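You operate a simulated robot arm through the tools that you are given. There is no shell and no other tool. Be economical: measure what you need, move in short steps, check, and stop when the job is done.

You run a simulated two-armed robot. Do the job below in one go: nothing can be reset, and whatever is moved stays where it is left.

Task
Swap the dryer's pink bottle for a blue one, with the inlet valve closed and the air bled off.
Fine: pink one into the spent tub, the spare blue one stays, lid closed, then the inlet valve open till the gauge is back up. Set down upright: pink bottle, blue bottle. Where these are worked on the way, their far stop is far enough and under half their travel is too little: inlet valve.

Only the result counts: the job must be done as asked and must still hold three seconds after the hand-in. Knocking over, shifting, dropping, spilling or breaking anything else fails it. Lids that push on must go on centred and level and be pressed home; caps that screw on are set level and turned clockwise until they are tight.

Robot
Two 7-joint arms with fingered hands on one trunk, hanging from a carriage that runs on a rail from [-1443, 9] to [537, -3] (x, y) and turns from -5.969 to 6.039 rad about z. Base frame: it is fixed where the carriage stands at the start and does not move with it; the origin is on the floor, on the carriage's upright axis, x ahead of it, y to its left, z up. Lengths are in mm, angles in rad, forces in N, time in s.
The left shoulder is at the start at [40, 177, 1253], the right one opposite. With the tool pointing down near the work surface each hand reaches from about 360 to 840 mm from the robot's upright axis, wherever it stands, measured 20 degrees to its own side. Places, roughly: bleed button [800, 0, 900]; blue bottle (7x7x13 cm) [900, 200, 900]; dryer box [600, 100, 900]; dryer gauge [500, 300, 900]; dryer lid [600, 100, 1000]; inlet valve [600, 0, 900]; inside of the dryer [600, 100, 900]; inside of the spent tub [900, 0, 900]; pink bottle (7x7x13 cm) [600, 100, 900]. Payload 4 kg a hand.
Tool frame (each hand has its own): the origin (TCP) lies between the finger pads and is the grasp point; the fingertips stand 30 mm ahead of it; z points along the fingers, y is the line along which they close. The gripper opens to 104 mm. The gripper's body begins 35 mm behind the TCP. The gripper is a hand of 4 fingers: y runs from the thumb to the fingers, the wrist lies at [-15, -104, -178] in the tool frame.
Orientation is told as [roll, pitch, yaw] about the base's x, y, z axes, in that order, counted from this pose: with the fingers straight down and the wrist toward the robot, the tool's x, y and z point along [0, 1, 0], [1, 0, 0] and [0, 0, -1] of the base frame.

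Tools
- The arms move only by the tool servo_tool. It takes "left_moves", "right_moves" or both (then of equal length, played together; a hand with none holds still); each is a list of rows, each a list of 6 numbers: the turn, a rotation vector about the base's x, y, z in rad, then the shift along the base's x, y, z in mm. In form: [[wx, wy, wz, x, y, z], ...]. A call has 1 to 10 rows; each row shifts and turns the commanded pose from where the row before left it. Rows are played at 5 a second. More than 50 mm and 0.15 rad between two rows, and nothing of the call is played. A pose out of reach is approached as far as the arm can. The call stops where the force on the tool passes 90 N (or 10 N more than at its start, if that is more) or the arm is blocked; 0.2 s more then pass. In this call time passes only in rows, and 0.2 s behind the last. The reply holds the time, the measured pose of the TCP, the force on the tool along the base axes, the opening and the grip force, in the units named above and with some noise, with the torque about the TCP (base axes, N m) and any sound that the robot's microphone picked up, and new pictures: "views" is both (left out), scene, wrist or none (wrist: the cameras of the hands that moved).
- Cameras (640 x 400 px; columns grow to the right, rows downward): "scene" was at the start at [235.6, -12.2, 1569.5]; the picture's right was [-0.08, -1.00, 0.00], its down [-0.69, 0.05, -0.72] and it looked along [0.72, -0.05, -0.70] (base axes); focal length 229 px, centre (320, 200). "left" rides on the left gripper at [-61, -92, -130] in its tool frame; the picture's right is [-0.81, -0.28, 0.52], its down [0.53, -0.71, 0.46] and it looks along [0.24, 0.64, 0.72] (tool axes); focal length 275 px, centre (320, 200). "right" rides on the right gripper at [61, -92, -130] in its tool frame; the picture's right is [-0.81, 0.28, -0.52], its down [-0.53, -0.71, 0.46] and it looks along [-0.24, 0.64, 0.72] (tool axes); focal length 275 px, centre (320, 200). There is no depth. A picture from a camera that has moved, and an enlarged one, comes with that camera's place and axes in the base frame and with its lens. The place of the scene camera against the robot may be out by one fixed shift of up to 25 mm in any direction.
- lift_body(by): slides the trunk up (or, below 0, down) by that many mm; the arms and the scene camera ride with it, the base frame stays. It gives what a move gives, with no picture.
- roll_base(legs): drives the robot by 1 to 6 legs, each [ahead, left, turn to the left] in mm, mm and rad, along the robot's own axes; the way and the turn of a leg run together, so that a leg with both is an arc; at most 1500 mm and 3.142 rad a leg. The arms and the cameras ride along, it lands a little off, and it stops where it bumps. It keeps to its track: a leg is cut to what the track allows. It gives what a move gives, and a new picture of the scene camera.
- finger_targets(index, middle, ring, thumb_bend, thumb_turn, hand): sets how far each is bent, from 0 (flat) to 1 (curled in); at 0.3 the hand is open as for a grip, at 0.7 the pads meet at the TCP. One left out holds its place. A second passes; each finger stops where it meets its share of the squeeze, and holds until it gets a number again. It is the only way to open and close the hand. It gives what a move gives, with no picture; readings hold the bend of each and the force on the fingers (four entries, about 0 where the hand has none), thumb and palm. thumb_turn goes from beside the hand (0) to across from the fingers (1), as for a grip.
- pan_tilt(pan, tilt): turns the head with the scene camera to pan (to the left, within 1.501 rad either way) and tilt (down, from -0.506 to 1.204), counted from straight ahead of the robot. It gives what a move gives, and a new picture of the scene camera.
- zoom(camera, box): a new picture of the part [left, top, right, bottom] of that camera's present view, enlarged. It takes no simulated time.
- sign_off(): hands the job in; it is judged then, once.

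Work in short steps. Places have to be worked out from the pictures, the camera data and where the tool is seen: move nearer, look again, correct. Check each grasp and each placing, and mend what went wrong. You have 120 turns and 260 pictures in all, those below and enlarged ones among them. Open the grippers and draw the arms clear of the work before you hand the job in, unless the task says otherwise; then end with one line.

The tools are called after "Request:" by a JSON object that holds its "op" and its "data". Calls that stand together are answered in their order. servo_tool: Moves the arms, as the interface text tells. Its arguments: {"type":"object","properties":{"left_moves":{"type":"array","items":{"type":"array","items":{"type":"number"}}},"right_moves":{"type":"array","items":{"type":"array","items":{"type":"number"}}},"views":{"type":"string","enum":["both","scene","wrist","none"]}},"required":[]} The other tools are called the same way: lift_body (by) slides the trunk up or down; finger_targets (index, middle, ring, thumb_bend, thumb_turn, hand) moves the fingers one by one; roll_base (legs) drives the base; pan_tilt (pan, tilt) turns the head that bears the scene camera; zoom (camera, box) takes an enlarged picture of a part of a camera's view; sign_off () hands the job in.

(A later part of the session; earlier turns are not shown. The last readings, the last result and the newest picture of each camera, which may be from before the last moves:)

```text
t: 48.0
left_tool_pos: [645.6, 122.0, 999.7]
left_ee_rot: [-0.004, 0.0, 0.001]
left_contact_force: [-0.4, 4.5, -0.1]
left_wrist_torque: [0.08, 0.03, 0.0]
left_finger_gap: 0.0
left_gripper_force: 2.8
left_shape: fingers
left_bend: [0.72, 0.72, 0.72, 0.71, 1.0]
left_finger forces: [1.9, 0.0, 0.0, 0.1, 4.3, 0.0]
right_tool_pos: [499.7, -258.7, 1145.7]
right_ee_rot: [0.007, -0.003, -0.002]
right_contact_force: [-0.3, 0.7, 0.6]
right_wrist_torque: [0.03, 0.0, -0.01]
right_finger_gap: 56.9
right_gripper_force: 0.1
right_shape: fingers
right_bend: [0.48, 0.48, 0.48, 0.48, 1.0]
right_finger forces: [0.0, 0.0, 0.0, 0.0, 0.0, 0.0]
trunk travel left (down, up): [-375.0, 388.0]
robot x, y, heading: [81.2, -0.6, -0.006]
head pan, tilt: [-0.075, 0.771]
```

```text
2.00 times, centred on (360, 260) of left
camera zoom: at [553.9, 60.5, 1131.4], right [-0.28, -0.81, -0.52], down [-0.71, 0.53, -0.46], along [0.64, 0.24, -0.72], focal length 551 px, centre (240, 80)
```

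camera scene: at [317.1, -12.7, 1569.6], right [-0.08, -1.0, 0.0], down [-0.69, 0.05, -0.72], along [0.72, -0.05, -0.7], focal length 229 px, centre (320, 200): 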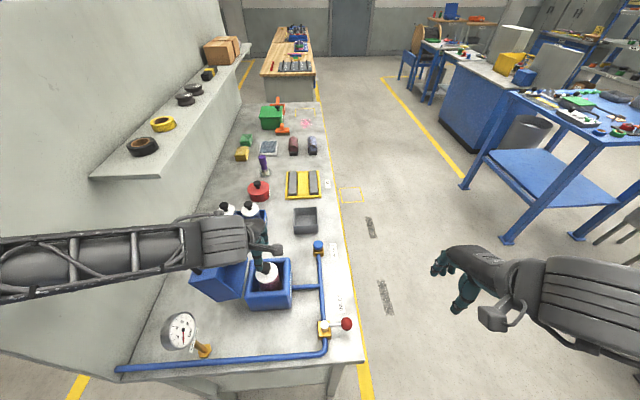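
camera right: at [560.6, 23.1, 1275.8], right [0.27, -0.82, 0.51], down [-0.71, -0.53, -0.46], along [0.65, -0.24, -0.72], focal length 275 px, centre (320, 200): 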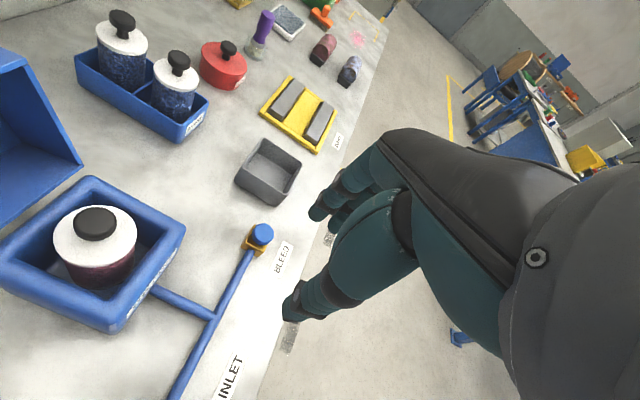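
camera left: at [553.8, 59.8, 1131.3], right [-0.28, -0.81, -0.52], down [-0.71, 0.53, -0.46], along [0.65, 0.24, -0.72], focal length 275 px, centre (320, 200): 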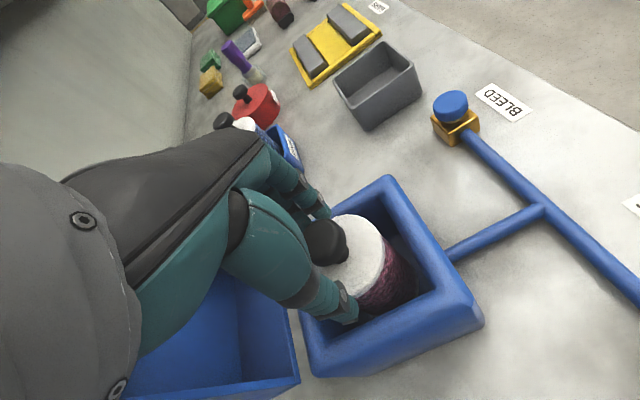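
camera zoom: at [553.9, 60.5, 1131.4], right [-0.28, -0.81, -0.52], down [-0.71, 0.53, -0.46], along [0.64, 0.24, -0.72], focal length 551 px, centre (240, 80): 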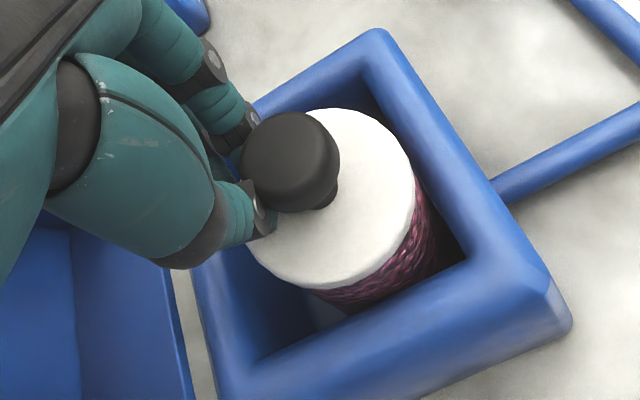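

The reach limit pushed the TCP to y≈122 and the fingers closed beside the knob. Open, rise, and yaw the wrist outward (−0.45) to gain reach; lower the trunk by 60 mm as well.

Request:
{"op": "finger_targets", "data": {"hand": "left", "index": 0.48, "middle": 0.48, "ring": 0.48, "thumb_bend": 0.48}}

Request:
{"op": "servo_tool", "data": {"left_moves": [[0, 0, 0, 0, 0, 40], [0, 0, 0, 0, 0, 40], [0, 0, -0.15, 0, 0, 30], [0, 0, -0.15, 0, 0, 20], [0, 0, -0.15, 0, 0, 0]], "views": "none"}}

Request:
{"op": "lift_body", "data": {"by": -60}}

Request:
{"op": "zoom", "data": {"camera": "left", "box": [0, 0, 640, 400]}}

Request:
{"op": "zoom", "data": {"camera": "scene", "box": [0, 150, 360, 380]}}

```text
t: 49.0
left_tool_pos: [644.3, 120.7, 1000.4]
left_ee_rot: [-0.001, 0.0, -0.001]
left_contact_force: [-1.0, 0.0, -0.3]
left_wrist_torque: [-0.01, -0.04, -0.02]
left_finger_gap: 56.7
left_gripper_force: 0.0
left_shape: fingers
left_bend: [0.48, 0.48, 0.48, 0.48, 1.0]
left_finger forces: [0.0, 0.0, 0.1, 0.0, 0.0, 0.0]
right_tool_pos: [498.7, -259.5, 1146.5]
right_ee_rot: [0.008, -0.005, 0.0]
right_contact_force: [-0.5, 0.5, -0.8]
right_wrist_torque: [-0.02, -0.01, 0.02]
right_finger_gap: 56.9
right_gripper_force: 0.1
right_shape: fingers
right_bend: [0.48, 0.48, 0.48, 0.48, 1.0]
right_finger forces: [0.0, 0.1, 0.0, 0.0, 0.1, 0.1]
trunk travel left (down, up): [-375.0, 388.0]
robot x, y, heading: [79.2, -2.4, -0.003]
head pan, tilt: [-0.075, 0.771]
```

```text
t: 50.2
left_tool_pos: [646.7, 122.5, 1129.1]
left_ee_rot: [0.0, -0.001, -0.451]
left_contact_force: [0.4, 0.3, 0.5]
left_wrist_torque: [0.02, 0.02, 0.02]
left_finger_gap: 56.9
left_gripper_force: 0.0
left_shape: fingers
left_bend: [0.48, 0.48, 0.48, 0.48, 1.0]
left_finger forces: [0.0, 0.0, 0.0, 0.0, 0.0, 0.0]
right_tool_pos: [499.5, -260.1, 1146.3]
right_ee_rot: [0.008, -0.003, -0.003]
right_contact_force: [0.2, 0.2, -0.4]
right_wrist_torque: [0.0, -0.01, 0.01]
right_finger_gap: 56.8
right_gripper_force: 0.0
right_shape: fingers
right_bend: [0.48, 0.48, 0.48, 0.48, 1.0]
right_finger forces: [0.0, 0.0, 0.1, 0.0, 0.1, 0.0]
trunk travel left (down, up): [-375.0, 388.0]
robot x, y, heading: [83.0, 0.7, 0.005]
head pan, tilt: [-0.075, 0.771]
```

```text
t: 51.2
left_tool_pos: [648.1, 122.3, 1069.7]
left_ee_rot: [0.001, 0.0, -0.451]
left_contact_force: [0.3, -0.1, 0.1]
left_wrist_torque: [0.0, 0.02, 0.02]
left_finger_gap: 56.6
left_gripper_force: 0.0
left_shape: fingers
left_bend: [0.48, 0.48, 0.48, 0.48, 1.0]
left_finger forces: [0.1, 0.0, 0.0, 0.1, 0.0, 0.0]
right_tool_pos: [500.4, -259.4, 1086.5]
right_ee_rot: [0.006, -0.003, -0.002]
right_contact_force: [0.2, 0.9, -0.2]
right_wrist_torque: [0.02, -0.01, -0.03]
right_finger_gap: 56.9
right_gripper_force: 0.0
right_shape: fingers
right_bend: [0.48, 0.48, 0.48, 0.48, 1.0]
right_finger forces: [0.0, 0.0, 0.1, 0.0, 0.1, 0.0]
trunk travel left (down, up): [-315.0, 448.0]
robot x, y, heading: [83.8, 0.9, -0.001]
head pan, tilt: [-0.075, 0.771]
```

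```text
1.00 times, centred on (320, 200) of left (not enlarged: the box is as wide or as high as the picture)
camera zoom: at [537.7, 106.7, 1200.5], right [-0.6, -0.61, -0.52], down [-0.41, 0.79, -0.46], along [0.69, -0.06, -0.72], focal length 275 px, centre (320, 200)
```

zoom: 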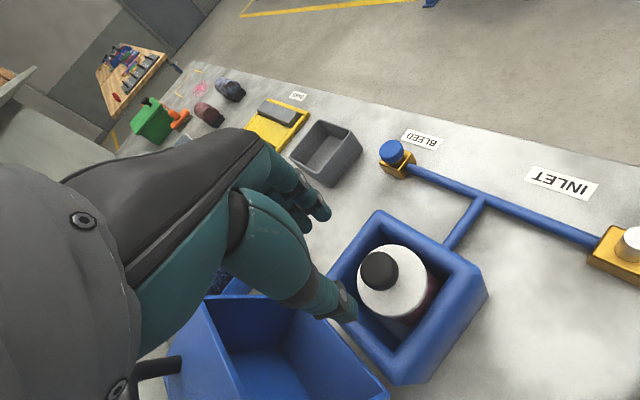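

```text
1.74 times, centred on (180, 265) of scene
camera zoom: at [317.3, -12.6, 1509.6], right [-0.08, -1.0, 0.0], down [-0.69, 0.05, -0.72], along [0.72, -0.05, -0.7], focal length 398 px, centre (564, 87)
```

zoom: 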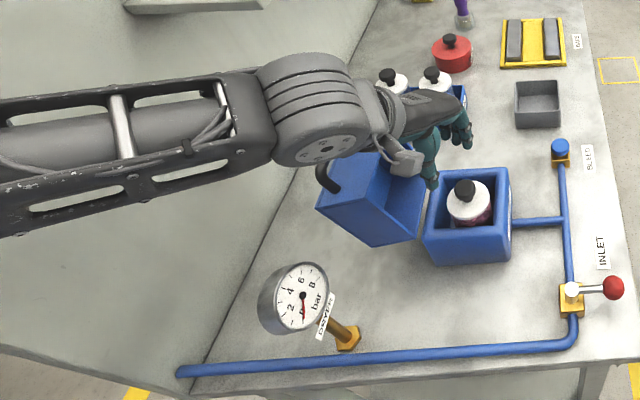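

Clearances to the lid look adequate. Knob now measures about (641,110). Descend to z≈1020 over it and re-measure.

Request:
{"op": "servo_tool", "data": {"left_moves": [[0, 0, 0, -2, -6, -25], [0, 0, 0, -2, -6, -25]], "views": "both"}}

```text
t: 51.8
left_tool_pos: [642.4, 110.8, 1018.6]
left_ee_rot: [0.0, 0.0, -0.449]
left_contact_force: [-0.3, -0.7, 0.0]
left_wrist_torque: [-0.02, -0.01, 0.01]
left_finger_gap: 56.6
left_gripper_force: 0.0
left_shape: fingers
left_bend: [0.48, 0.48, 0.48, 0.48, 1.0]
left_finger forces: [0.0, 0.0, 0.0, 0.0, 0.1, 0.0]
right_tool_pos: [497.8, -260.6, 1087.1]
right_ee_rot: [0.005, -0.001, 0.0]
right_contact_force: [0.8, -0.3, -0.4]
right_wrist_torque: [-0.02, 0.04, 0.0]
right_finger_gap: 56.6
right_gripper_force: 0.1
right_shape: fingers
right_bend: [0.48, 0.48, 0.48, 0.48, 1.0]
right_finger forces: [0.0, 0.0, 0.0, 0.1, 0.0, 0.0]
trunk travel left (down, up): [-315.0, 448.0]
robot x, y, heading: [80.9, 1.9, 0.0]
head pan, tilt: [-0.075, 0.771]
camera scene: at [317.2, -12.7, 1509.6], right [-0.08, -1.0, 0.0], down [-0.69, 0.05, -0.72], along [0.72, -0.05, -0.7], focal length 229 px, centre (320, 200)
camera left: at [532.9, 94.5, 1149.5], right [-0.6, -0.61, -0.52], down [-0.41, 0.79, -0.46], along [0.69, -0.06, -0.72], focal length 275 px, centre (320, 200)
```

scene: 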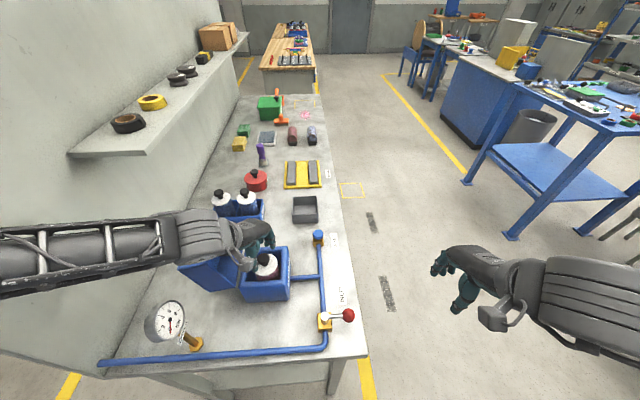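
left: 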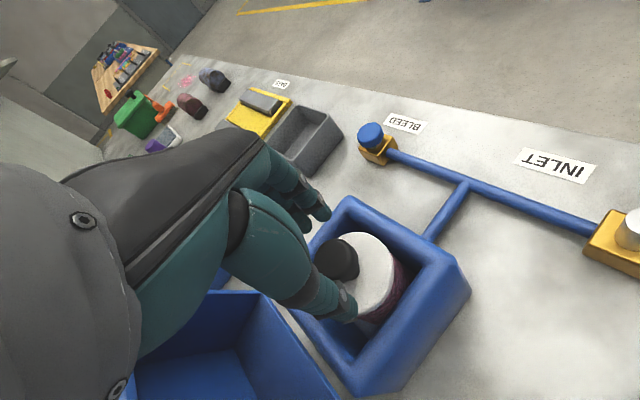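

Knob at (641,109.5), TCP aligned. Descend 25 mm.

Request:
{"op": "servo_tool", "data": {"left_moves": [[0, 0, 0, -1, -1, -13], [0, 0, 0, 0, 0, -13]], "views": "wrist"}}

```text
t: 52.4
left_tool_pos: [643.3, 107.9, 994.7]
left_ee_rot: [0.0, -0.005, -0.451]
left_contact_force: [-2.9, -0.9, 14.7]
left_wrist_torque: [0.3, 0.55, 0.04]
left_finger_gap: 60.5
left_gripper_force: 6.0
left_shape: fingers
left_bend: [0.48, 0.48, 0.48, 0.46, 0.99]
left_finger forces: [0.0, 0.0, 0.0, 0.0, 11.2, 0.1]
right_tool_pos: [500.0, -259.4, 1086.1]
right_ee_rot: [0.007, -0.005, -0.003]
right_contact_force: [-0.1, 0.6, -0.7]
right_wrist_torque: [0.0, 0.02, 0.01]
right_finger_gap: 56.7
right_gripper_force: 0.1
right_shape: fingers
right_bend: [0.48, 0.48, 0.48, 0.48, 1.0]
right_finger forces: [0.0, 0.0, 0.1, 0.0, 0.0, 0.0]
trunk travel left (down, up): [-315.0, 448.0]
robot x, y, heading: [81.8, -3.1, 0.002]
head pan, tilt: [-0.075, 0.771]
camera left: at [533.6, 93.1, 1125.3], right [-0.6, -0.61, -0.52], down [-0.41, 0.79, -0.46], along [0.69, -0.06, -0.72], focal length 275 px, centre (320, 200)
```

left: 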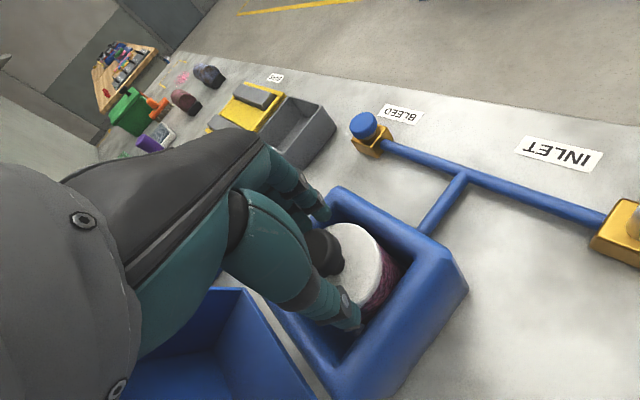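

The thumb touches the cap top (11 N). Raise 5 mm and close.

Request:
{"op": "servo_tool", "data": {"left_moves": [[0, 0, 0, 0, 1, 6]], "views": "none"}}

Request:
{"op": "finger_targets", "data": {"hand": "left", "index": 0.75, "middle": 0.75, "ring": 0.75, "thumb_bend": 0.75}}

Request:
{"op": "zoom", "data": {"camera": "left", "box": [200, 140, 480, 380]}}

```text
t: 52.8
left_tool_pos: [640.9, 109.9, 997.6]
left_ee_rot: [0.0, 0.001, -0.45]
left_contact_force: [-0.5, 0.3, 0.0]
left_wrist_torque: [-0.01, 0.02, 0.0]
left_finger_gap: 58.4
left_gripper_force: 0.4
left_shape: fingers
left_bend: [0.48, 0.48, 0.48, 0.47, 1.0]
left_finger forces: [0.0, 0.1, 0.0, 0.0, 0.3, 0.0]
right_tool_pos: [499.2, -260.3, 1085.7]
right_ee_rot: [0.008, -0.003, -0.002]
right_contact_force: [1.1, -0.5, 1.2]
right_wrist_torque: [0.01, -0.03, 0.01]
right_finger_gap: 56.7
right_gripper_force: 0.0
right_shape: fingers
right_bend: [0.48, 0.48, 0.48, 0.48, 1.0]
right_finger forces: [0.0, 0.1, 0.0, 0.0, 0.0, 0.0]
trunk travel left (down, up): [-315.0, 448.0]
robot x, y, heading: [82.2, -3.0, -0.002]
head pan, tilt: [-0.075, 0.771]
```

```text
t: 53.8
left_tool_pos: [643.2, 110.5, 999.3]
left_ee_rot: [-0.002, -0.002, -0.452]
left_contact_force: [1.6, 0.0, 6.7]
left_wrist_torque: [0.09, -0.34, -0.05]
left_finger_gap: 16.0
left_gripper_force: 27.4
left_shape: fingers
left_bend: [0.73, 0.58, 0.75, 0.62, 1.0]
left_finger forces: [11.7, 18.9, 0.1, 0.0, 23.4, 0.0]
right_tool_pos: [500.5, -259.2, 1087.0]
right_ee_rot: [0.006, -0.005, -0.002]
right_contact_force: [0.6, 0.7, 0.6]
right_wrist_torque: [0.01, 0.05, -0.04]
right_finger_gap: 56.7
right_gripper_force: 0.1
right_shape: fingers
right_bend: [0.48, 0.48, 0.48, 0.48, 1.0]
right_finger forces: [0.1, 0.0, 0.1, 0.0, 0.0, 0.1]
trunk travel left (down, up): [-315.0, 448.0]
robot x, y, heading: [84.1, 2.2, 0.001]
head pan, tilt: [-0.075, 0.771]
```

```text
1.67 times, centred on (340, 260) of left
camera zoom: at [533.6, 94.6, 1129.7], right [-0.6, -0.61, -0.52], down [-0.41, 0.79, -0.46], along [0.69, -0.06, -0.72], focal length 459 px, centre (287, 100)
```

zoom: 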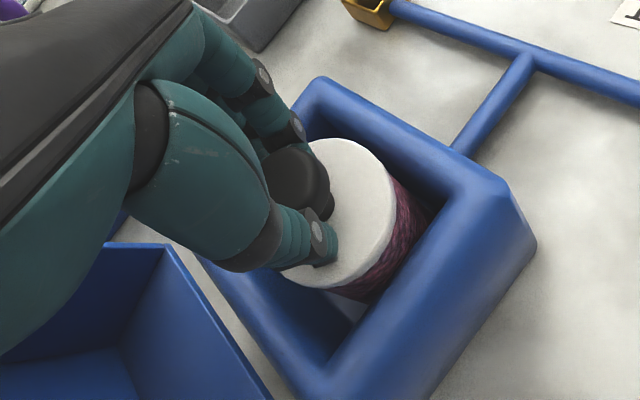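

The knob is pinched between thumb and middle (≈20 N) with index alongside. Lift slowly and check.

Request:
{"op": "servo_tool", "data": {"left_moves": [[0, 0, 0, 0, 0, 10], [0, 0, 0, 0, 0, 20], [0, 0, 0, 0, 0, 20]], "views": "both"}}

```text
t: 54.6
left_tool_pos: [640.3, 111.0, 1048.1]
left_ee_rot: [0.0, -0.002, -0.45]
left_contact_force: [7.1, -0.7, -4.1]
left_wrist_torque: [-0.01, -0.84, -0.05]
left_finger_gap: 15.5
left_gripper_force: 25.7
left_shape: fingers
left_bend: [0.73, 0.57, 0.75, 0.63, 1.0]
left_finger forces: [12.6, 22.6, 0.0, 0.0, 16.3, 0.0]
right_tool_pos: [499.2, -258.9, 1085.2]
right_ee_rot: [0.007, -0.005, 0.001]
right_contact_force: [0.3, -0.1, 0.8]
right_wrist_torque: [0.01, -0.01, 0.02]
right_finger_gap: 56.7
right_gripper_force: 0.1
right_shape: fingers
right_bend: [0.48, 0.48, 0.48, 0.48, 1.0]
right_finger forces: [0.0, 0.0, 0.1, 0.1, 0.1, 0.0]
trunk travel left (down, up): [-315.0, 448.0]
robot x, y, heading: [86.2, -0.2, 0.004]
head pan, tilt: [-0.075, 0.771]
camera scene: at [317.8, -12.6, 1509.7], right [-0.08, -1.0, 0.0], down [-0.69, 0.05, -0.72], along [0.72, -0.05, -0.7], focal length 229 px, centre (320, 200)
camera left: at [531.6, 95.2, 1179.6], right [-0.6, -0.61, -0.52], down [-0.41, 0.79, -0.46], along [0.69, -0.06, -0.72], focal length 275 px, centre (320, 200)
```

scene: 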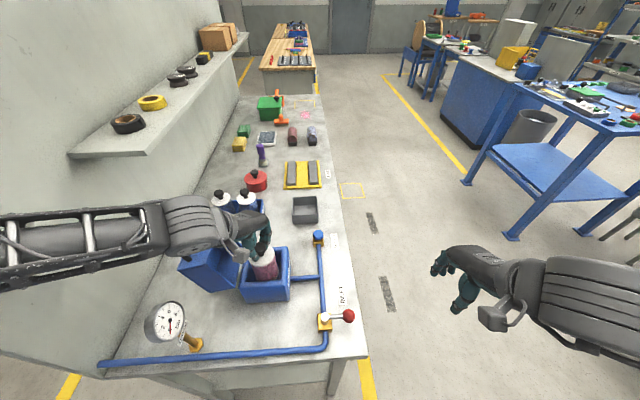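
left: 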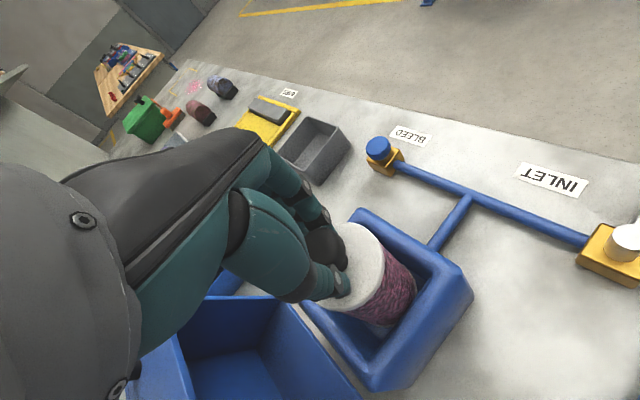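

It lifts (≈4 N), slightly rubbing the −x wall. Shift +x 4 mm and continue lifting clear.

Request:
{"op": "servo_tool", "data": {"left_moves": [[0, 0, 0, 4, 1, 10], [0, 0, 0, 0, 0, 20], [0, 0, 0, 0, 0, 25], [0, 0, 0, 0, 0, 25], [0, 0, 0, 0, 0, 25]], "views": "both"}}

```text
t: 55.8
left_tool_pos: [646.1, 109.8, 1155.6]
left_ee_rot: [-0.001, 0.0, -0.45]
left_contact_force: [-0.3, 0.3, -2.4]
left_wrist_torque: [-0.03, -0.01, 0.01]
left_finger_gap: 15.0
left_gripper_force: 25.4
left_shape: fingers
left_bend: [0.73, 0.58, 0.75, 0.63, 1.0]
left_finger forces: [11.1, 11.8, 0.0, 0.0, 28.8, 0.0]
right_tool_pos: [498.3, -259.7, 1086.5]
right_ee_rot: [0.007, -0.003, -0.002]
right_contact_force: [-0.8, 0.7, -0.2]
right_wrist_torque: [0.01, 0.02, -0.01]
right_finger_gap: 56.9
right_gripper_force: 0.1
right_shape: fingers
right_bend: [0.48, 0.48, 0.48, 0.48, 1.0]
right_finger forces: [0.0, 0.1, 0.0, 0.0, 0.1, 0.1]
trunk travel left (down, up): [-315.0, 448.0]
robot x, y, heading: [83.2, 0.6, -0.007]
head pan, tilt: [-0.075, 0.771]
camera scene: at [317.1, -12.6, 1509.5], right [-0.08, -1.0, 0.0], down [-0.69, 0.05, -0.72], along [0.72, -0.05, -0.7], focal length 229 px, centre (320, 200)
camera left: at [536.6, 94.1, 1286.6], right [-0.6, -0.61, -0.52], down [-0.41, 0.79, -0.46], along [0.69, -0.06, -0.72], focal length 275 px, centre (320, 200)
```

scene: 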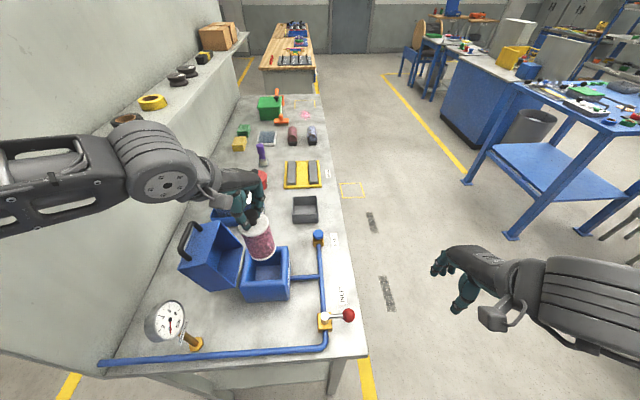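
left: 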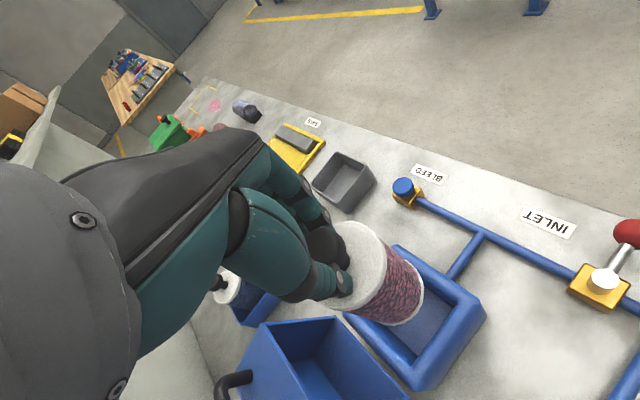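

Bottle is free of the box, held firmly. Move it inward (y→~40) and forward, clearing the box, then drive ahead.

Request:
{"op": "servo_tool", "data": {"left_moves": [[0, 0, 0, 10, -15, 5], [0, 0, 0, 15, -20, 0], [0, 0, 0, 15, -20, 0], [0, 0, 0, 15, -15, 0]], "views": "none"}}

Request:
{"op": "roll_base", "data": {"legs": [[150, 0, 0]]}}

```text
t: 56.8
left_tool_pos: [684.2, 59.5, 1157.9]
left_ee_rot: [-0.001, 0.002, -0.448]
left_contact_force: [0.2, 0.8, -2.4]
left_wrist_torque: [0.02, -0.07, -0.01]
left_finger_gap: 15.2
left_gripper_force: 24.3
left_shape: fingers
left_bend: [0.73, 0.58, 0.75, 0.63, 1.0]
left_finger forces: [10.8, 10.9, 0.0, 0.0, 27.8, 0.0]
left hand out of reach, approached as far as the arm can: row 3, 4
right_tool_pos: [498.7, -259.7, 1085.7]
right_ee_rot: [0.006, -0.004, -0.001]
right_contact_force: [-0.2, 0.4, 0.7]
right_wrist_torque: [0.01, 0.04, 0.0]
right_finger_gap: 57.0
right_gripper_force: 0.0
right_shape: fingers
right_bend: [0.48, 0.48, 0.48, 0.48, 1.0]
right_finger forces: [0.0, 0.0, 0.0, 0.0, 0.1, 0.0]
trunk travel left (down, up): [-315.0, 448.0]
robot x, y, heading: [84.1, -1.6, 0.002]
head pan, tilt: [-0.075, 0.771]
```

```text
t: 58.2
left_tool_pos: [837.2, 63.1, 1158.5]
left_ee_rot: [0.002, -0.002, -0.442]
left_contact_force: [0.2, 0.3, -2.3]
left_wrist_torque: [0.01, -0.01, 0.03]
left_finger_gap: 15.2
left_gripper_force: 25.2
left_shape: fingers
left_bend: [0.73, 0.58, 0.75, 0.63, 1.0]
left_finger forces: [10.9, 11.1, 0.0, 0.0, 27.8, 0.0]
right_tool_pos: [652.4, -258.7, 1086.8]
right_ee_rot: [0.007, -0.004, 0.004]
right_contact_force: [0.7, -0.6, 0.2]
right_wrist_torque: [0.01, 0.02, 0.02]
right_finger_gap: 56.6
right_gripper_force: 0.0
right_shape: fingers
right_bend: [0.48, 0.48, 0.48, 0.48, 1.0]
right_finger forces: [0.1, 0.0, 0.0, 0.1, 0.0, 0.0]
trunk travel left (down, up): [-315.0, 448.0]
robot x, y, heading: [231.4, -0.6, 0.004]
head pan, tilt: [-0.075, 0.771]
camera scene: at [469.1, -12.2, 1509.7], right [-0.07, -1.0, 0.0], down [-0.69, 0.05, -0.72], along [0.72, -0.05, -0.7], focal length 229 px, centre (320, 200)
```

scene: 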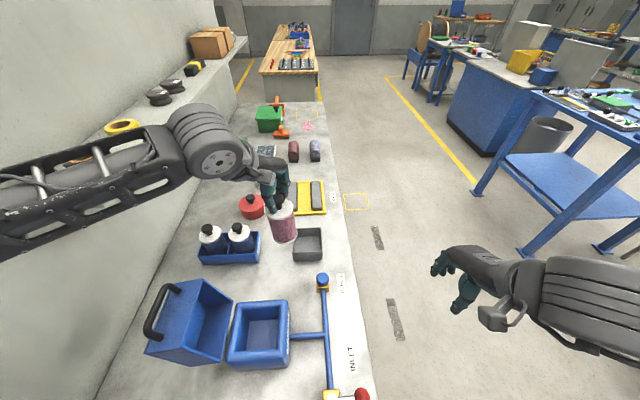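

The left arm has an inward limit near y≈60, so I'll drive 62 mm ahead and turn right by 0.11 rad to bring the bottle over the tub (903,−3).

Request:
{"op": "roll_base", "data": {"legs": [[62, 0, 0], [0, 0, -0.11]]}}

Request:
{"op": "zoom", "data": {"camera": "left", "box": [160, 80, 560, 400]}}

Request:
{"op": "zoom", "data": {"camera": "right", "box": [0, 0, 320, 240]}}

```text
t: 59.7
left_tool_pos: [900.7, -2.7, 1156.8]
left_ee_rot: [0.0, -0.001, -0.549]
left_contact_force: [0.6, -0.2, -1.5]
left_wrist_torque: [0.04, -0.02, 0.01]
left_finger_gap: 14.9
left_gripper_force: 24.6
left_shape: fingers
left_bend: [0.73, 0.58, 0.75, 0.63, 1.0]
left_finger forces: [10.8, 11.0, 0.0, 0.0, 27.6, 0.1]
right_tool_pos: [684.4, -301.0, 1085.8]
right_ee_rot: [0.004, -0.003, -0.102]
right_contact_force: [0.4, 0.0, -0.1]
right_wrist_torque: [0.01, -0.02, 0.0]
right_finger_gap: 56.7
right_gripper_force: 0.1
right_shape: fingers
right_bend: [0.48, 0.48, 0.48, 0.48, 1.0]
right_finger forces: [0.1, 0.1, 0.0, 0.0, 0.1, 0.0]
trunk travel left (down, up): [-315.0, 448.0]
robot x, y, heading: [297.0, -1.6, -0.097]
head pan, tilt: [-0.075, 0.771]
camera scene: at [529.6, -38.1, 1509.5], right [-0.17, -0.98, 0.0], down [-0.69, 0.12, -0.72], along [0.71, -0.12, -0.7], focal length 229 px, centre (320, 200)
```

scene: 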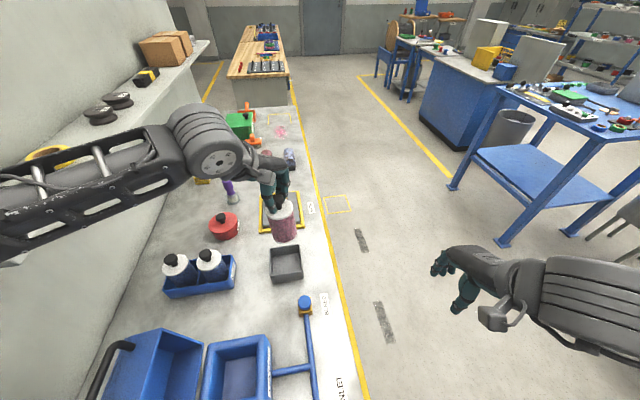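

```text
1.25 times, centred on (360, 240) of left
camera zoom: at [791.6, -6.8, 1288.8], right [-0.66, -0.55, -0.52], down [-0.33, 0.83, -0.46], along [0.68, -0.13, -0.72], focal length 344 px, centre (270, 150)
```

zoom: 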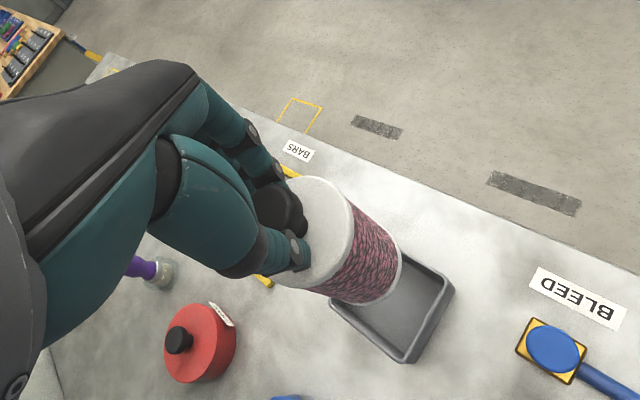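

```text
1.67 times, centred on (160, 120) of right
camera zoom: at [600.3, -233.2, 1216.7], right [0.19, -0.84, 0.51], down [-0.76, -0.46, -0.46], along [0.62, -0.3, -0.72], focal length 459 px, centre (587, 333)
```

zoom: 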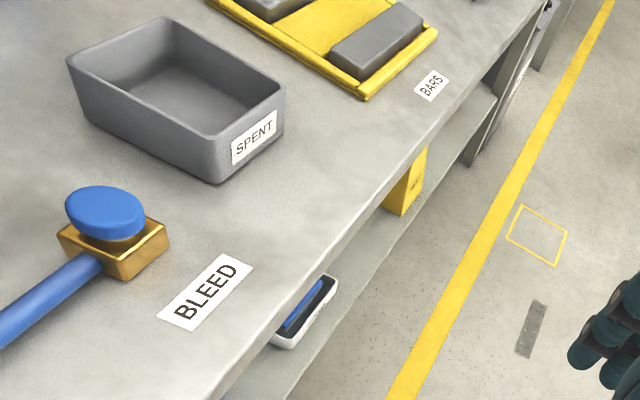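

Tub rim centre refines to about (899,4,908). Lower the bottle to just above the rim and inspect.

Request:
{"op": "servo_tool", "data": {"left_moves": [[0, 0, 0, 0, 4, -35], [0, 0, 0, 0, 3, -35], [0, 0, 0, 0, 0, -25]], "views": "none"}}

Request:
{"op": "zoom", "data": {"camera": "left", "box": [240, 160, 480, 360]}}

Request:
{"op": "zoom", "data": {"camera": "right", "box": [0, 0, 240, 160]}}

Request:
{"op": "zoom", "data": {"camera": "scene", "box": [200, 160, 360, 290]}}

```text
t: 60.5
left_tool_pos: [902.1, 4.0, 1063.9]
left_ee_rot: [-0.003, 0.0, -0.546]
left_contact_force: [-0.2, 0.0, -2.2]
left_wrist_torque: [0.0, -0.03, 0.01]
left_finger_gap: 15.0
left_gripper_force: 24.8
left_shape: fingers
left_bend: [0.73, 0.58, 0.75, 0.63, 1.0]
left_finger forces: [10.8, 10.9, 0.0, 0.1, 26.9, 0.0]
right_tool_pos: [684.5, -301.4, 1085.0]
right_ee_rot: [0.008, -0.002, -0.104]
right_contact_force: [0.3, -0.1, 0.3]
right_wrist_torque: [-0.01, 0.02, 0.01]
right_finger_gap: 56.6
right_gripper_force: 0.0
right_shape: fingers
right_bend: [0.48, 0.48, 0.48, 0.48, 1.0]
right_finger forces: [0.0, 0.0, 0.1, 0.0, 0.0, 0.0]
trunk travel left (down, up): [-315.0, 448.0]
robot x, y, heading: [295.8, -0.9, -0.103]
head pan, tilt: [-0.075, 0.771]
```

```text
2.00 times, centred on (360, 260) of left
camera zoom: at [791.7, -0.1, 1194.8], right [-0.66, -0.55, -0.52], down [-0.33, 0.83, -0.46], along [0.68, -0.13, -0.72], focal length 551 px, centre (240, 80)
```

zoom: 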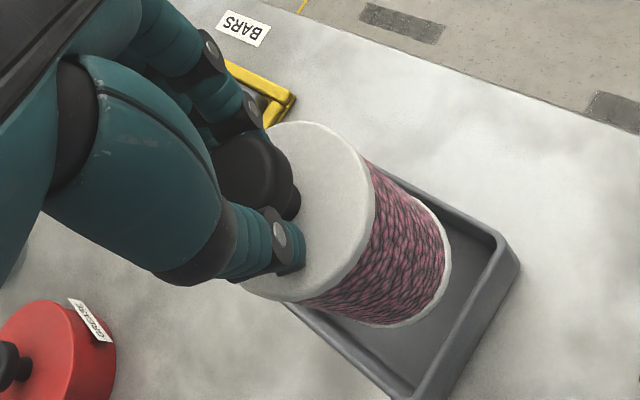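

```text
2.50 times, centred on (120, 80) of right
camera zoom: at [600.2, -233.0, 1216.6], right [0.19, -0.84, 0.51], down [-0.76, -0.46, -0.46], along [0.62, -0.3, -0.72], focal length 688 px, centre (820, 500)
```

zoom: 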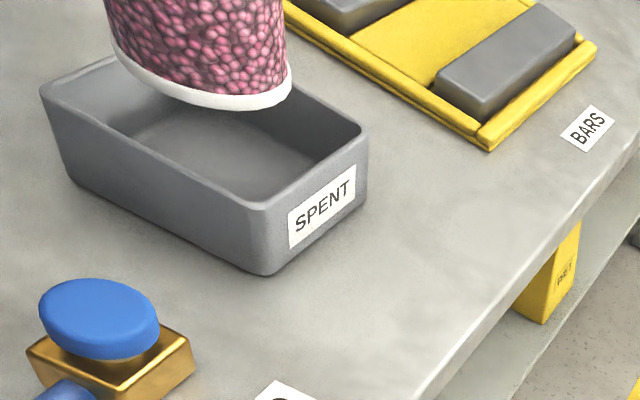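

```text
3.08 times, centred on (280, 225) of scene
camera zoom: at [529.5, -37.9, 1509.5], right [-0.17, -0.98, 0.0], down [-0.69, 0.12, -0.72], along [0.71, -0.12, -0.7], focal length 705 px, centre (443, 123)
```

zoom: 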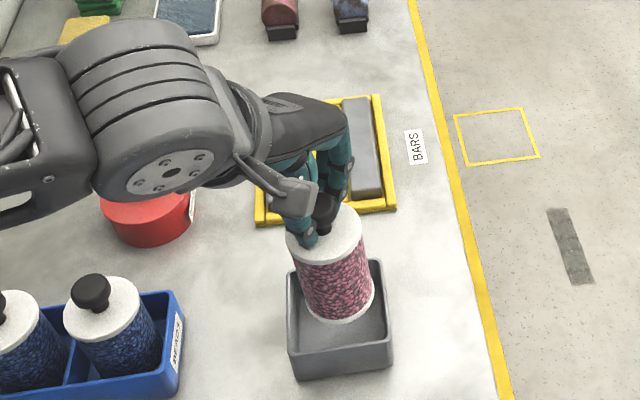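

The bottle's base (~(899,4)) is over the tub (~(901,3)) and near vertical. Lower gently into it.

Request:
{"op": "servo_tool", "data": {"left_moves": [[0, 0, 0, 2, -1, -15], [0, 0, 0, 0, 0, -15], [0, 0, 0, 0, 0, -8]], "views": "none"}}

Request:
{"op": "zoom", "data": {"camera": "right", "box": [0, 0, 240, 160]}}

Request:
{"op": "zoom", "data": {"camera": "left", "box": [240, 160, 480, 360]}}

```text
t: 61.3
left_tool_pos: [900.9, 9.0, 1029.4]
left_ee_rot: [-0.003, -0.002, -0.551]
left_contact_force: [-0.1, 0.7, 1.4]
left_wrist_torque: [0.07, 0.17, 0.03]
left_finger_gap: 15.1
left_gripper_force: 25.5
left_shape: fingers
left_bend: [0.73, 0.59, 0.75, 0.63, 1.0]
left_finger forces: [10.8, 10.3, 0.1, 0.0, 29.9, 0.1]
left hand out of reach, approached as far as the arm can: row 2, 3
right_tool_pos: [684.9, -301.6, 1086.8]
right_ee_rot: [0.006, -0.003, -0.1]
right_contact_force: [1.2, -0.1, 0.2]
right_wrist_torque: [-0.03, -0.02, 0.0]
right_finger_gap: 56.8
right_gripper_force: 0.2
right_shape: fingers
right_bend: [0.48, 0.48, 0.48, 0.48, 1.0]
right_finger forces: [0.1, 0.1, 0.1, 0.1, 0.1, 0.0]
trunk travel left (down, up): [-315.0, 448.0]
robot x, y, heading: [293.4, 2.0, -0.095]
head pan, tilt: [-0.075, 0.771]
```

```text
2.50 times, centred on (120, 80) of right
camera zoom: at [600.4, -232.9, 1216.7], right [0.19, -0.84, 0.51], down [-0.76, -0.46, -0.46], along [0.62, -0.3, -0.72], focal length 688 px, centre (820, 500)
```

zoom: 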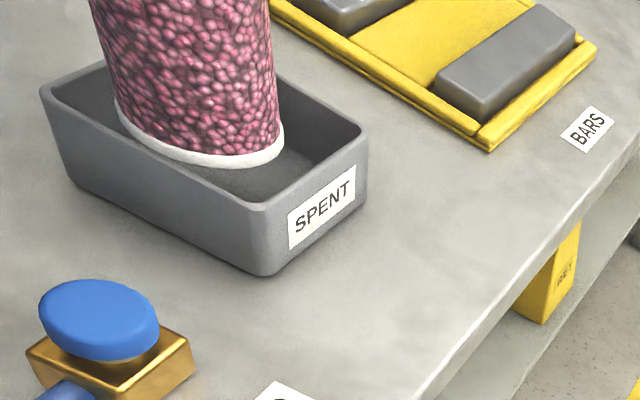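

```text
2.00 times, centred on (360, 260) of left
camera zoom: at [790.7, 4.9, 1159.6], right [-0.66, -0.55, -0.52], down [-0.33, 0.83, -0.46], along [0.68, -0.13, -0.72], focal length 551 px, centre (240, 80)
```

zoom: 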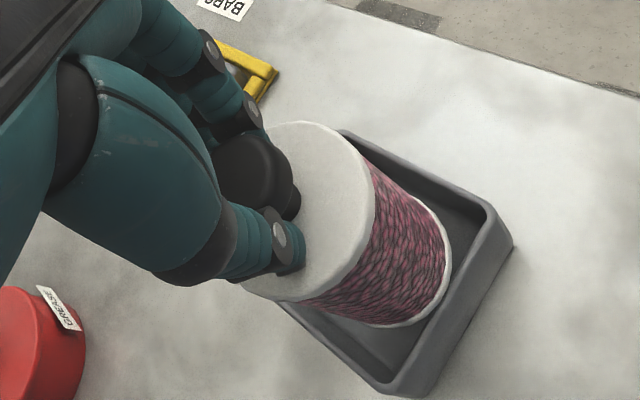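

Reach limit is drifting y to 9. Raise clear of the rim, turn the robot another −0.08 rad, and re-centre with the arm.

Request:
{"op": "servo_tool", "data": {"left_moves": [[0, 0, 0, 0, 0, 15], [0, 0, 0, 0, 0, 15], [0, 0, 0, 0, 40, 0]], "views": "none"}}

Request:
{"op": "roll_base", "data": {"legs": [[0, 0, -0.08]]}}

```text
t: 62.1
left_tool_pos: [899.9, 52.4, 1056.9]
left_ee_rot: [0.0, 0.003, -0.551]
left_contact_force: [-0.2, 0.7, -2.1]
left_wrist_torque: [0.04, -0.02, -0.02]
left_finger_gap: 14.9
left_gripper_force: 24.4
left_shape: fingers
left_bend: [0.73, 0.59, 0.75, 0.63, 1.0]
left_finger forces: [10.5, 10.5, 0.1, 0.0, 26.8, 0.1]
right_tool_pos: [685.1, -301.4, 1085.8]
right_ee_rot: [0.006, -0.004, -0.102]
right_contact_force: [0.2, -1.2, -0.4]
right_wrist_torque: [0.01, 0.02, 0.0]
right_finger_gap: 56.7
right_gripper_force: 0.1
right_shape: fingers
right_bend: [0.48, 0.48, 0.48, 0.48, 1.0]
right_finger forces: [0.1, 0.0, 0.0, 0.0, 0.0, 0.1]
trunk travel left (down, up): [-315.0, 448.0]
robot x, y, heading: [295.8, -0.2, -0.097]
head pan, tilt: [-0.075, 0.771]
```

```text
t: 63.0
left_tool_pos: [903.0, 0.7, 1055.8]
left_ee_rot: [-0.002, -0.001, -0.631]
left_contact_force: [-0.2, -0.6, -2.5]
left_wrist_torque: [0.07, -0.04, 0.0]
left_finger_gap: 14.5
left_gripper_force: 23.8
left_shape: fingers
left_bend: [0.73, 0.59, 0.75, 0.63, 1.0]
left_finger forces: [10.5, 10.4, 0.0, 0.0, 26.6, 0.1]
right_tool_pos: [658.6, -332.9, 1086.4]
right_ee_rot: [0.006, -0.004, -0.184]
right_contact_force: [-0.1, -0.3, 0.4]
right_wrist_torque: [0.02, 0.03, 0.01]
right_finger_gap: 56.9
right_gripper_force: 0.1
right_shape: fingers
right_bend: [0.48, 0.48, 0.48, 0.48, 1.0]
right_finger forces: [0.1, 0.0, 0.0, 0.0, 0.0, 0.0]
trunk travel left (down, up): [-315.0, 448.0]
robot x, y, heading: [296.5, -3.4, -0.179]
head pan, tilt: [-0.075, 0.771]
camera scene: at [526.4, -57.6, 1509.5], right [-0.25, -0.97, 0.0], down [-0.67, 0.18, -0.72], along [0.69, -0.18, -0.7], focal length 229 px, centre (320, 200)
```

scene: 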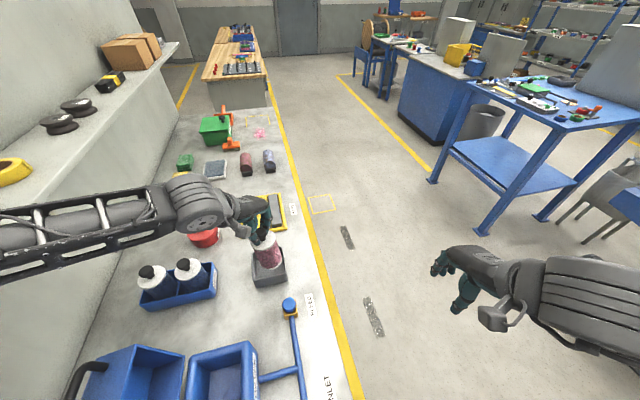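

Now over the tub again with reach margin. Lower.

Request:
{"op": "servo_tool", "data": {"left_moves": [[0, 0, 0, 1, 2, -15], [0, 0, 0, 0, 0, -15], [0, 0, 0, 0, 0, -12]], "views": "none"}}

Request:
{"op": "zoom", "data": {"camera": "right", "box": [0, 0, 240, 160]}}

Request:
{"op": "zoom", "data": {"camera": "left", "box": [240, 160, 480, 360]}}

```text
t: 63.8
left_tool_pos: [906.0, 3.0, 1013.6]
left_ee_rot: [0.0, -0.002, -0.631]
left_contact_force: [1.8, 0.8, -1.3]
left_wrist_torque: [0.0, -0.23, 0.04]
left_finger_gap: 14.9
left_gripper_force: 22.8
left_shape: fingers
left_bend: [0.74, 0.59, 0.75, 0.63, 1.0]
left_finger forces: [10.8, 12.2, 0.0, 0.0, 23.0, 0.0]
right_tool_pos: [658.9, -332.1, 1086.1]
right_ee_rot: [0.007, -0.003, -0.183]
right_contact_force: [-0.8, 0.3, 0.4]
right_wrist_torque: [0.01, -0.02, 0.0]
right_finger_gap: 57.1
right_gripper_force: 0.0
right_shape: fingers
right_bend: [0.48, 0.48, 0.48, 0.48, 1.0]
right_finger forces: [0.1, 0.0, 0.0, 0.0, 0.1, 0.0]
trunk travel left (down, up): [-315.0, 448.0]
robot x, y, heading: [294.8, -3.1, -0.181]
head pan, tilt: [-0.075, 0.771]
```

```text
2.50 times, centred on (120, 80) of right
camera zoom: at [581.0, -256.9, 1216.7], right [0.12, -0.85, 0.51], down [-0.8, -0.39, -0.46], along [0.59, -0.35, -0.72], focal length 688 px, centre (820, 500)
```

zoom: 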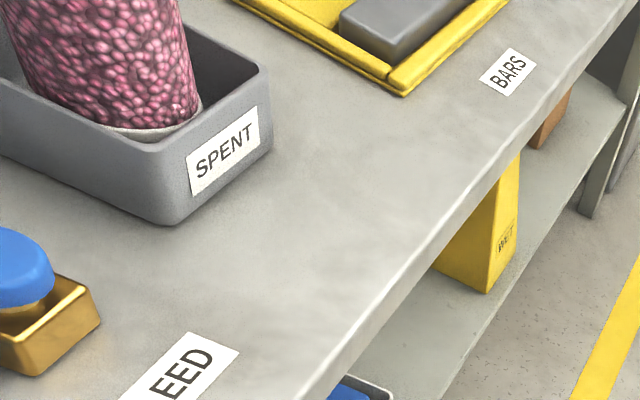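

```text
2.00 times, centred on (360, 260) of left
camera zoom: at [794.7, 6.8, 1144.5], right [-0.7, -0.49, -0.52], down [-0.26, 0.85, -0.46], along [0.66, -0.18, -0.72], focal length 551 px, centre (240, 80)
```

zoom: 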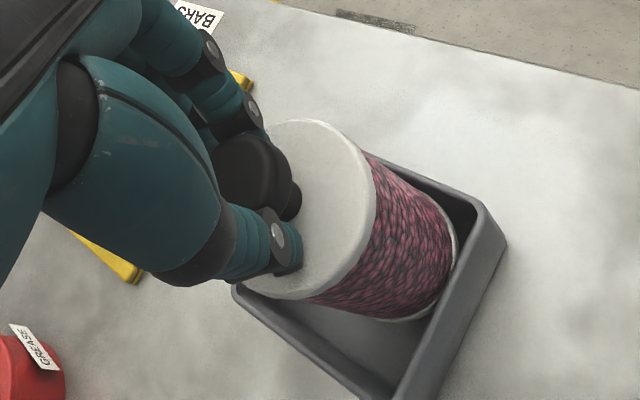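

It's going in, with a slight touch on the −x wall. Nudge +x and lower until it seats.

Request:
{"op": "servo_tool", "data": {"left_moves": [[0, 0, 0, 4, 0, -6], [0, 0, 0, 0, 0, -5], [0, 0, 0, 0, 0, -4], [0, 0, 0, 0, 0, -3]], "views": "none"}}

Request:
{"op": "zoom", "data": {"camera": "left", "box": [240, 160, 480, 360]}}

Request:
{"op": "zoom", "data": {"camera": "scene", "box": [180, 180, 340, 310]}}

```text
t: 64.8
left_tool_pos: [908.9, 3.3, 995.7]
left_ee_rot: [0.001, 0.0, -0.629]
left_contact_force: [-0.2, -0.3, -2.6]
left_wrist_torque: [-0.02, -0.03, 0.05]
left_finger_gap: 14.6
left_gripper_force: 23.2
left_shape: fingers
left_bend: [0.74, 0.59, 0.75, 0.63, 1.0]
left_finger forces: [10.1, 10.0, 0.1, 0.0, 26.3, 0.1]
right_tool_pos: [659.4, -331.2, 1086.4]
right_ee_rot: [0.008, -0.002, -0.183]
right_contact_force: [0.6, -0.2, 0.6]
right_wrist_torque: [0.02, 0.01, 0.01]
right_finger_gap: 56.6
right_gripper_force: 0.1
right_shape: fingers
right_bend: [0.48, 0.48, 0.48, 0.48, 1.0]
right_finger forces: [0.0, 0.1, 0.1, 0.0, 0.1, 0.0]
trunk travel left (down, up): [-315.0, 448.0]
robot x, y, heading: [297.2, -1.1, -0.18]
head pan, tilt: [-0.075, 0.771]
```

```text
2.00 times, centred on (360, 260) of left
camera zoom: at [798.4, 7.8, 1127.6], right [-0.7, -0.49, -0.52], down [-0.26, 0.85, -0.46], along [0.66, -0.18, -0.72], focal length 551 px, centre (240, 80)
```

zoom: 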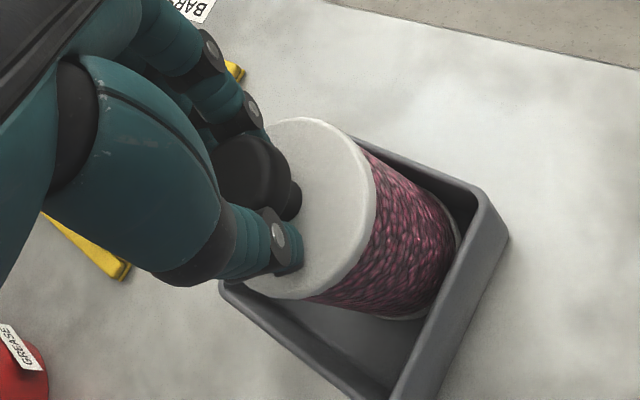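

```text
3.08 times, centred on (260, 245) of scene
camera zoom: at [526.4, -57.3, 1509.5], right [-0.25, -0.97, 0.0], down [-0.67, 0.18, -0.72], along [0.69, -0.18, -0.7], focal length 705 px, centre (505, 62)
```

zoom: 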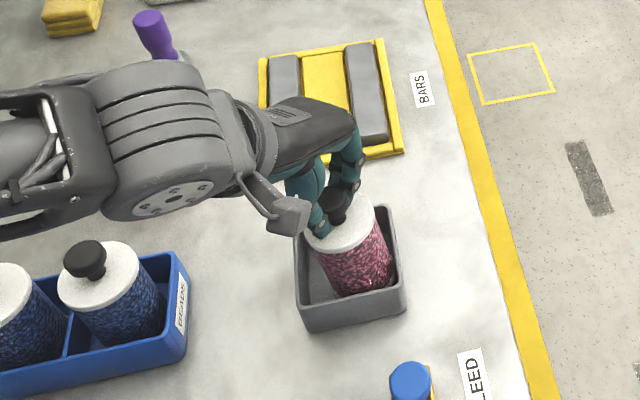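

Still hanging; lower a bit more until seated.

Request:
{"op": "servo_tool", "data": {"left_moves": [[0, 0, 0, 0, 1, -3], [0, 0, 0, 0, 1, -3], [0, 0, 0, 0, 0, -3], [0, 0, 0, 0, 0, -3]], "views": "none"}}

```text
t: 65.8
left_tool_pos: [907.3, 4.4, 986.5]
left_ee_rot: [-0.001, -0.001, -0.629]
left_contact_force: [-0.6, 0.0, 0.2]
left_wrist_torque: [0.11, 0.04, 0.0]
left_finger_gap: 14.5
left_gripper_force: 25.2
left_shape: fingers
left_bend: [0.74, 0.59, 0.75, 0.63, 1.0]
left_finger forces: [10.2, 10.3, 0.1, 0.0, 29.3, 0.0]
right_tool_pos: [660.3, -332.0, 1086.4]
right_ee_rot: [0.006, -0.004, -0.182]
right_contact_force: [0.6, 1.1, -0.6]
right_wrist_torque: [-0.03, -0.02, -0.02]
right_finger_gap: 57.0
right_gripper_force: 0.1
right_shape: fingers
right_bend: [0.48, 0.48, 0.48, 0.48, 1.0]
right_finger forces: [0.0, 0.1, 0.1, 0.0, 0.0, 0.0]
trunk travel left (down, up): [-315.0, 448.0]
robot x, y, heading: [290.2, 0.0, -0.172]
head pan, tilt: [-0.075, 0.771]
```

Weight is being taken up. Two mm more, then open the fingers.

Request:
{"op": "servo_tool", "data": {"left_moves": [[0, 0, 0, 0, 0, -2], [0, 0, 0, 0, 0, -1]], "views": "none"}}

Request:
{"op": "zoom", "data": {"camera": "left", "box": [240, 160, 480, 360]}}

```text
t: 66.4
left_tool_pos: [910.2, 4.1, 986.6]
left_ee_rot: [-0.002, -0.006, -0.631]
left_contact_force: [-4.0, -1.6, 20.3]
left_wrist_torque: [0.38, 0.61, 0.04]
left_finger_gap: 14.8
left_gripper_force: 33.6
left_shape: fingers
left_bend: [0.74, 0.6, 0.75, 0.64, 1.0]
left_finger forces: [10.6, 10.4, 0.0, 0.0, 47.5, 0.0]
right_tool_pos: [661.7, -331.6, 1086.8]
right_ee_rot: [0.005, -0.004, -0.184]
right_contact_force: [-0.2, 0.1, 0.1]
right_wrist_torque: [0.03, -0.01, 0.0]
right_finger_gap: 56.9
right_gripper_force: 0.0
right_shape: fingers
right_bend: [0.48, 0.48, 0.48, 0.48, 1.0]
right_finger forces: [0.0, 0.2, 0.1, 0.1, 0.1, 0.0]
trunk travel left (down, up): [-315.0, 448.0]
robot x, y, heading: [295.4, 0.1, -0.174]
head pan, tilt: [-0.075, 0.771]
```

```text
2.00 times, centred on (360, 260) of left
camera zoom: at [799.2, 8.8, 1116.4], right [-0.7, -0.49, -0.52], down [-0.26, 0.85, -0.46], along [0.67, -0.19, -0.72], focal length 551 px, centre (240, 80)
```

zoom: 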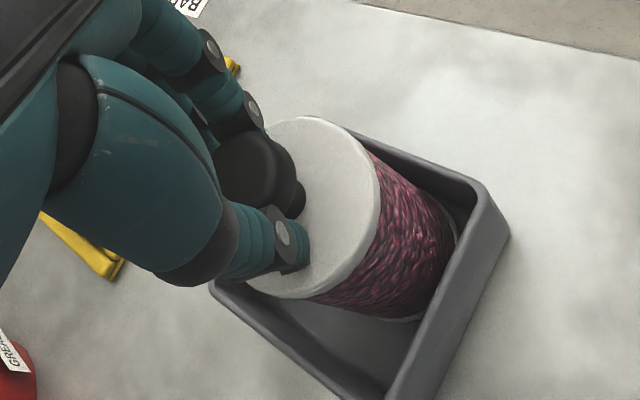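

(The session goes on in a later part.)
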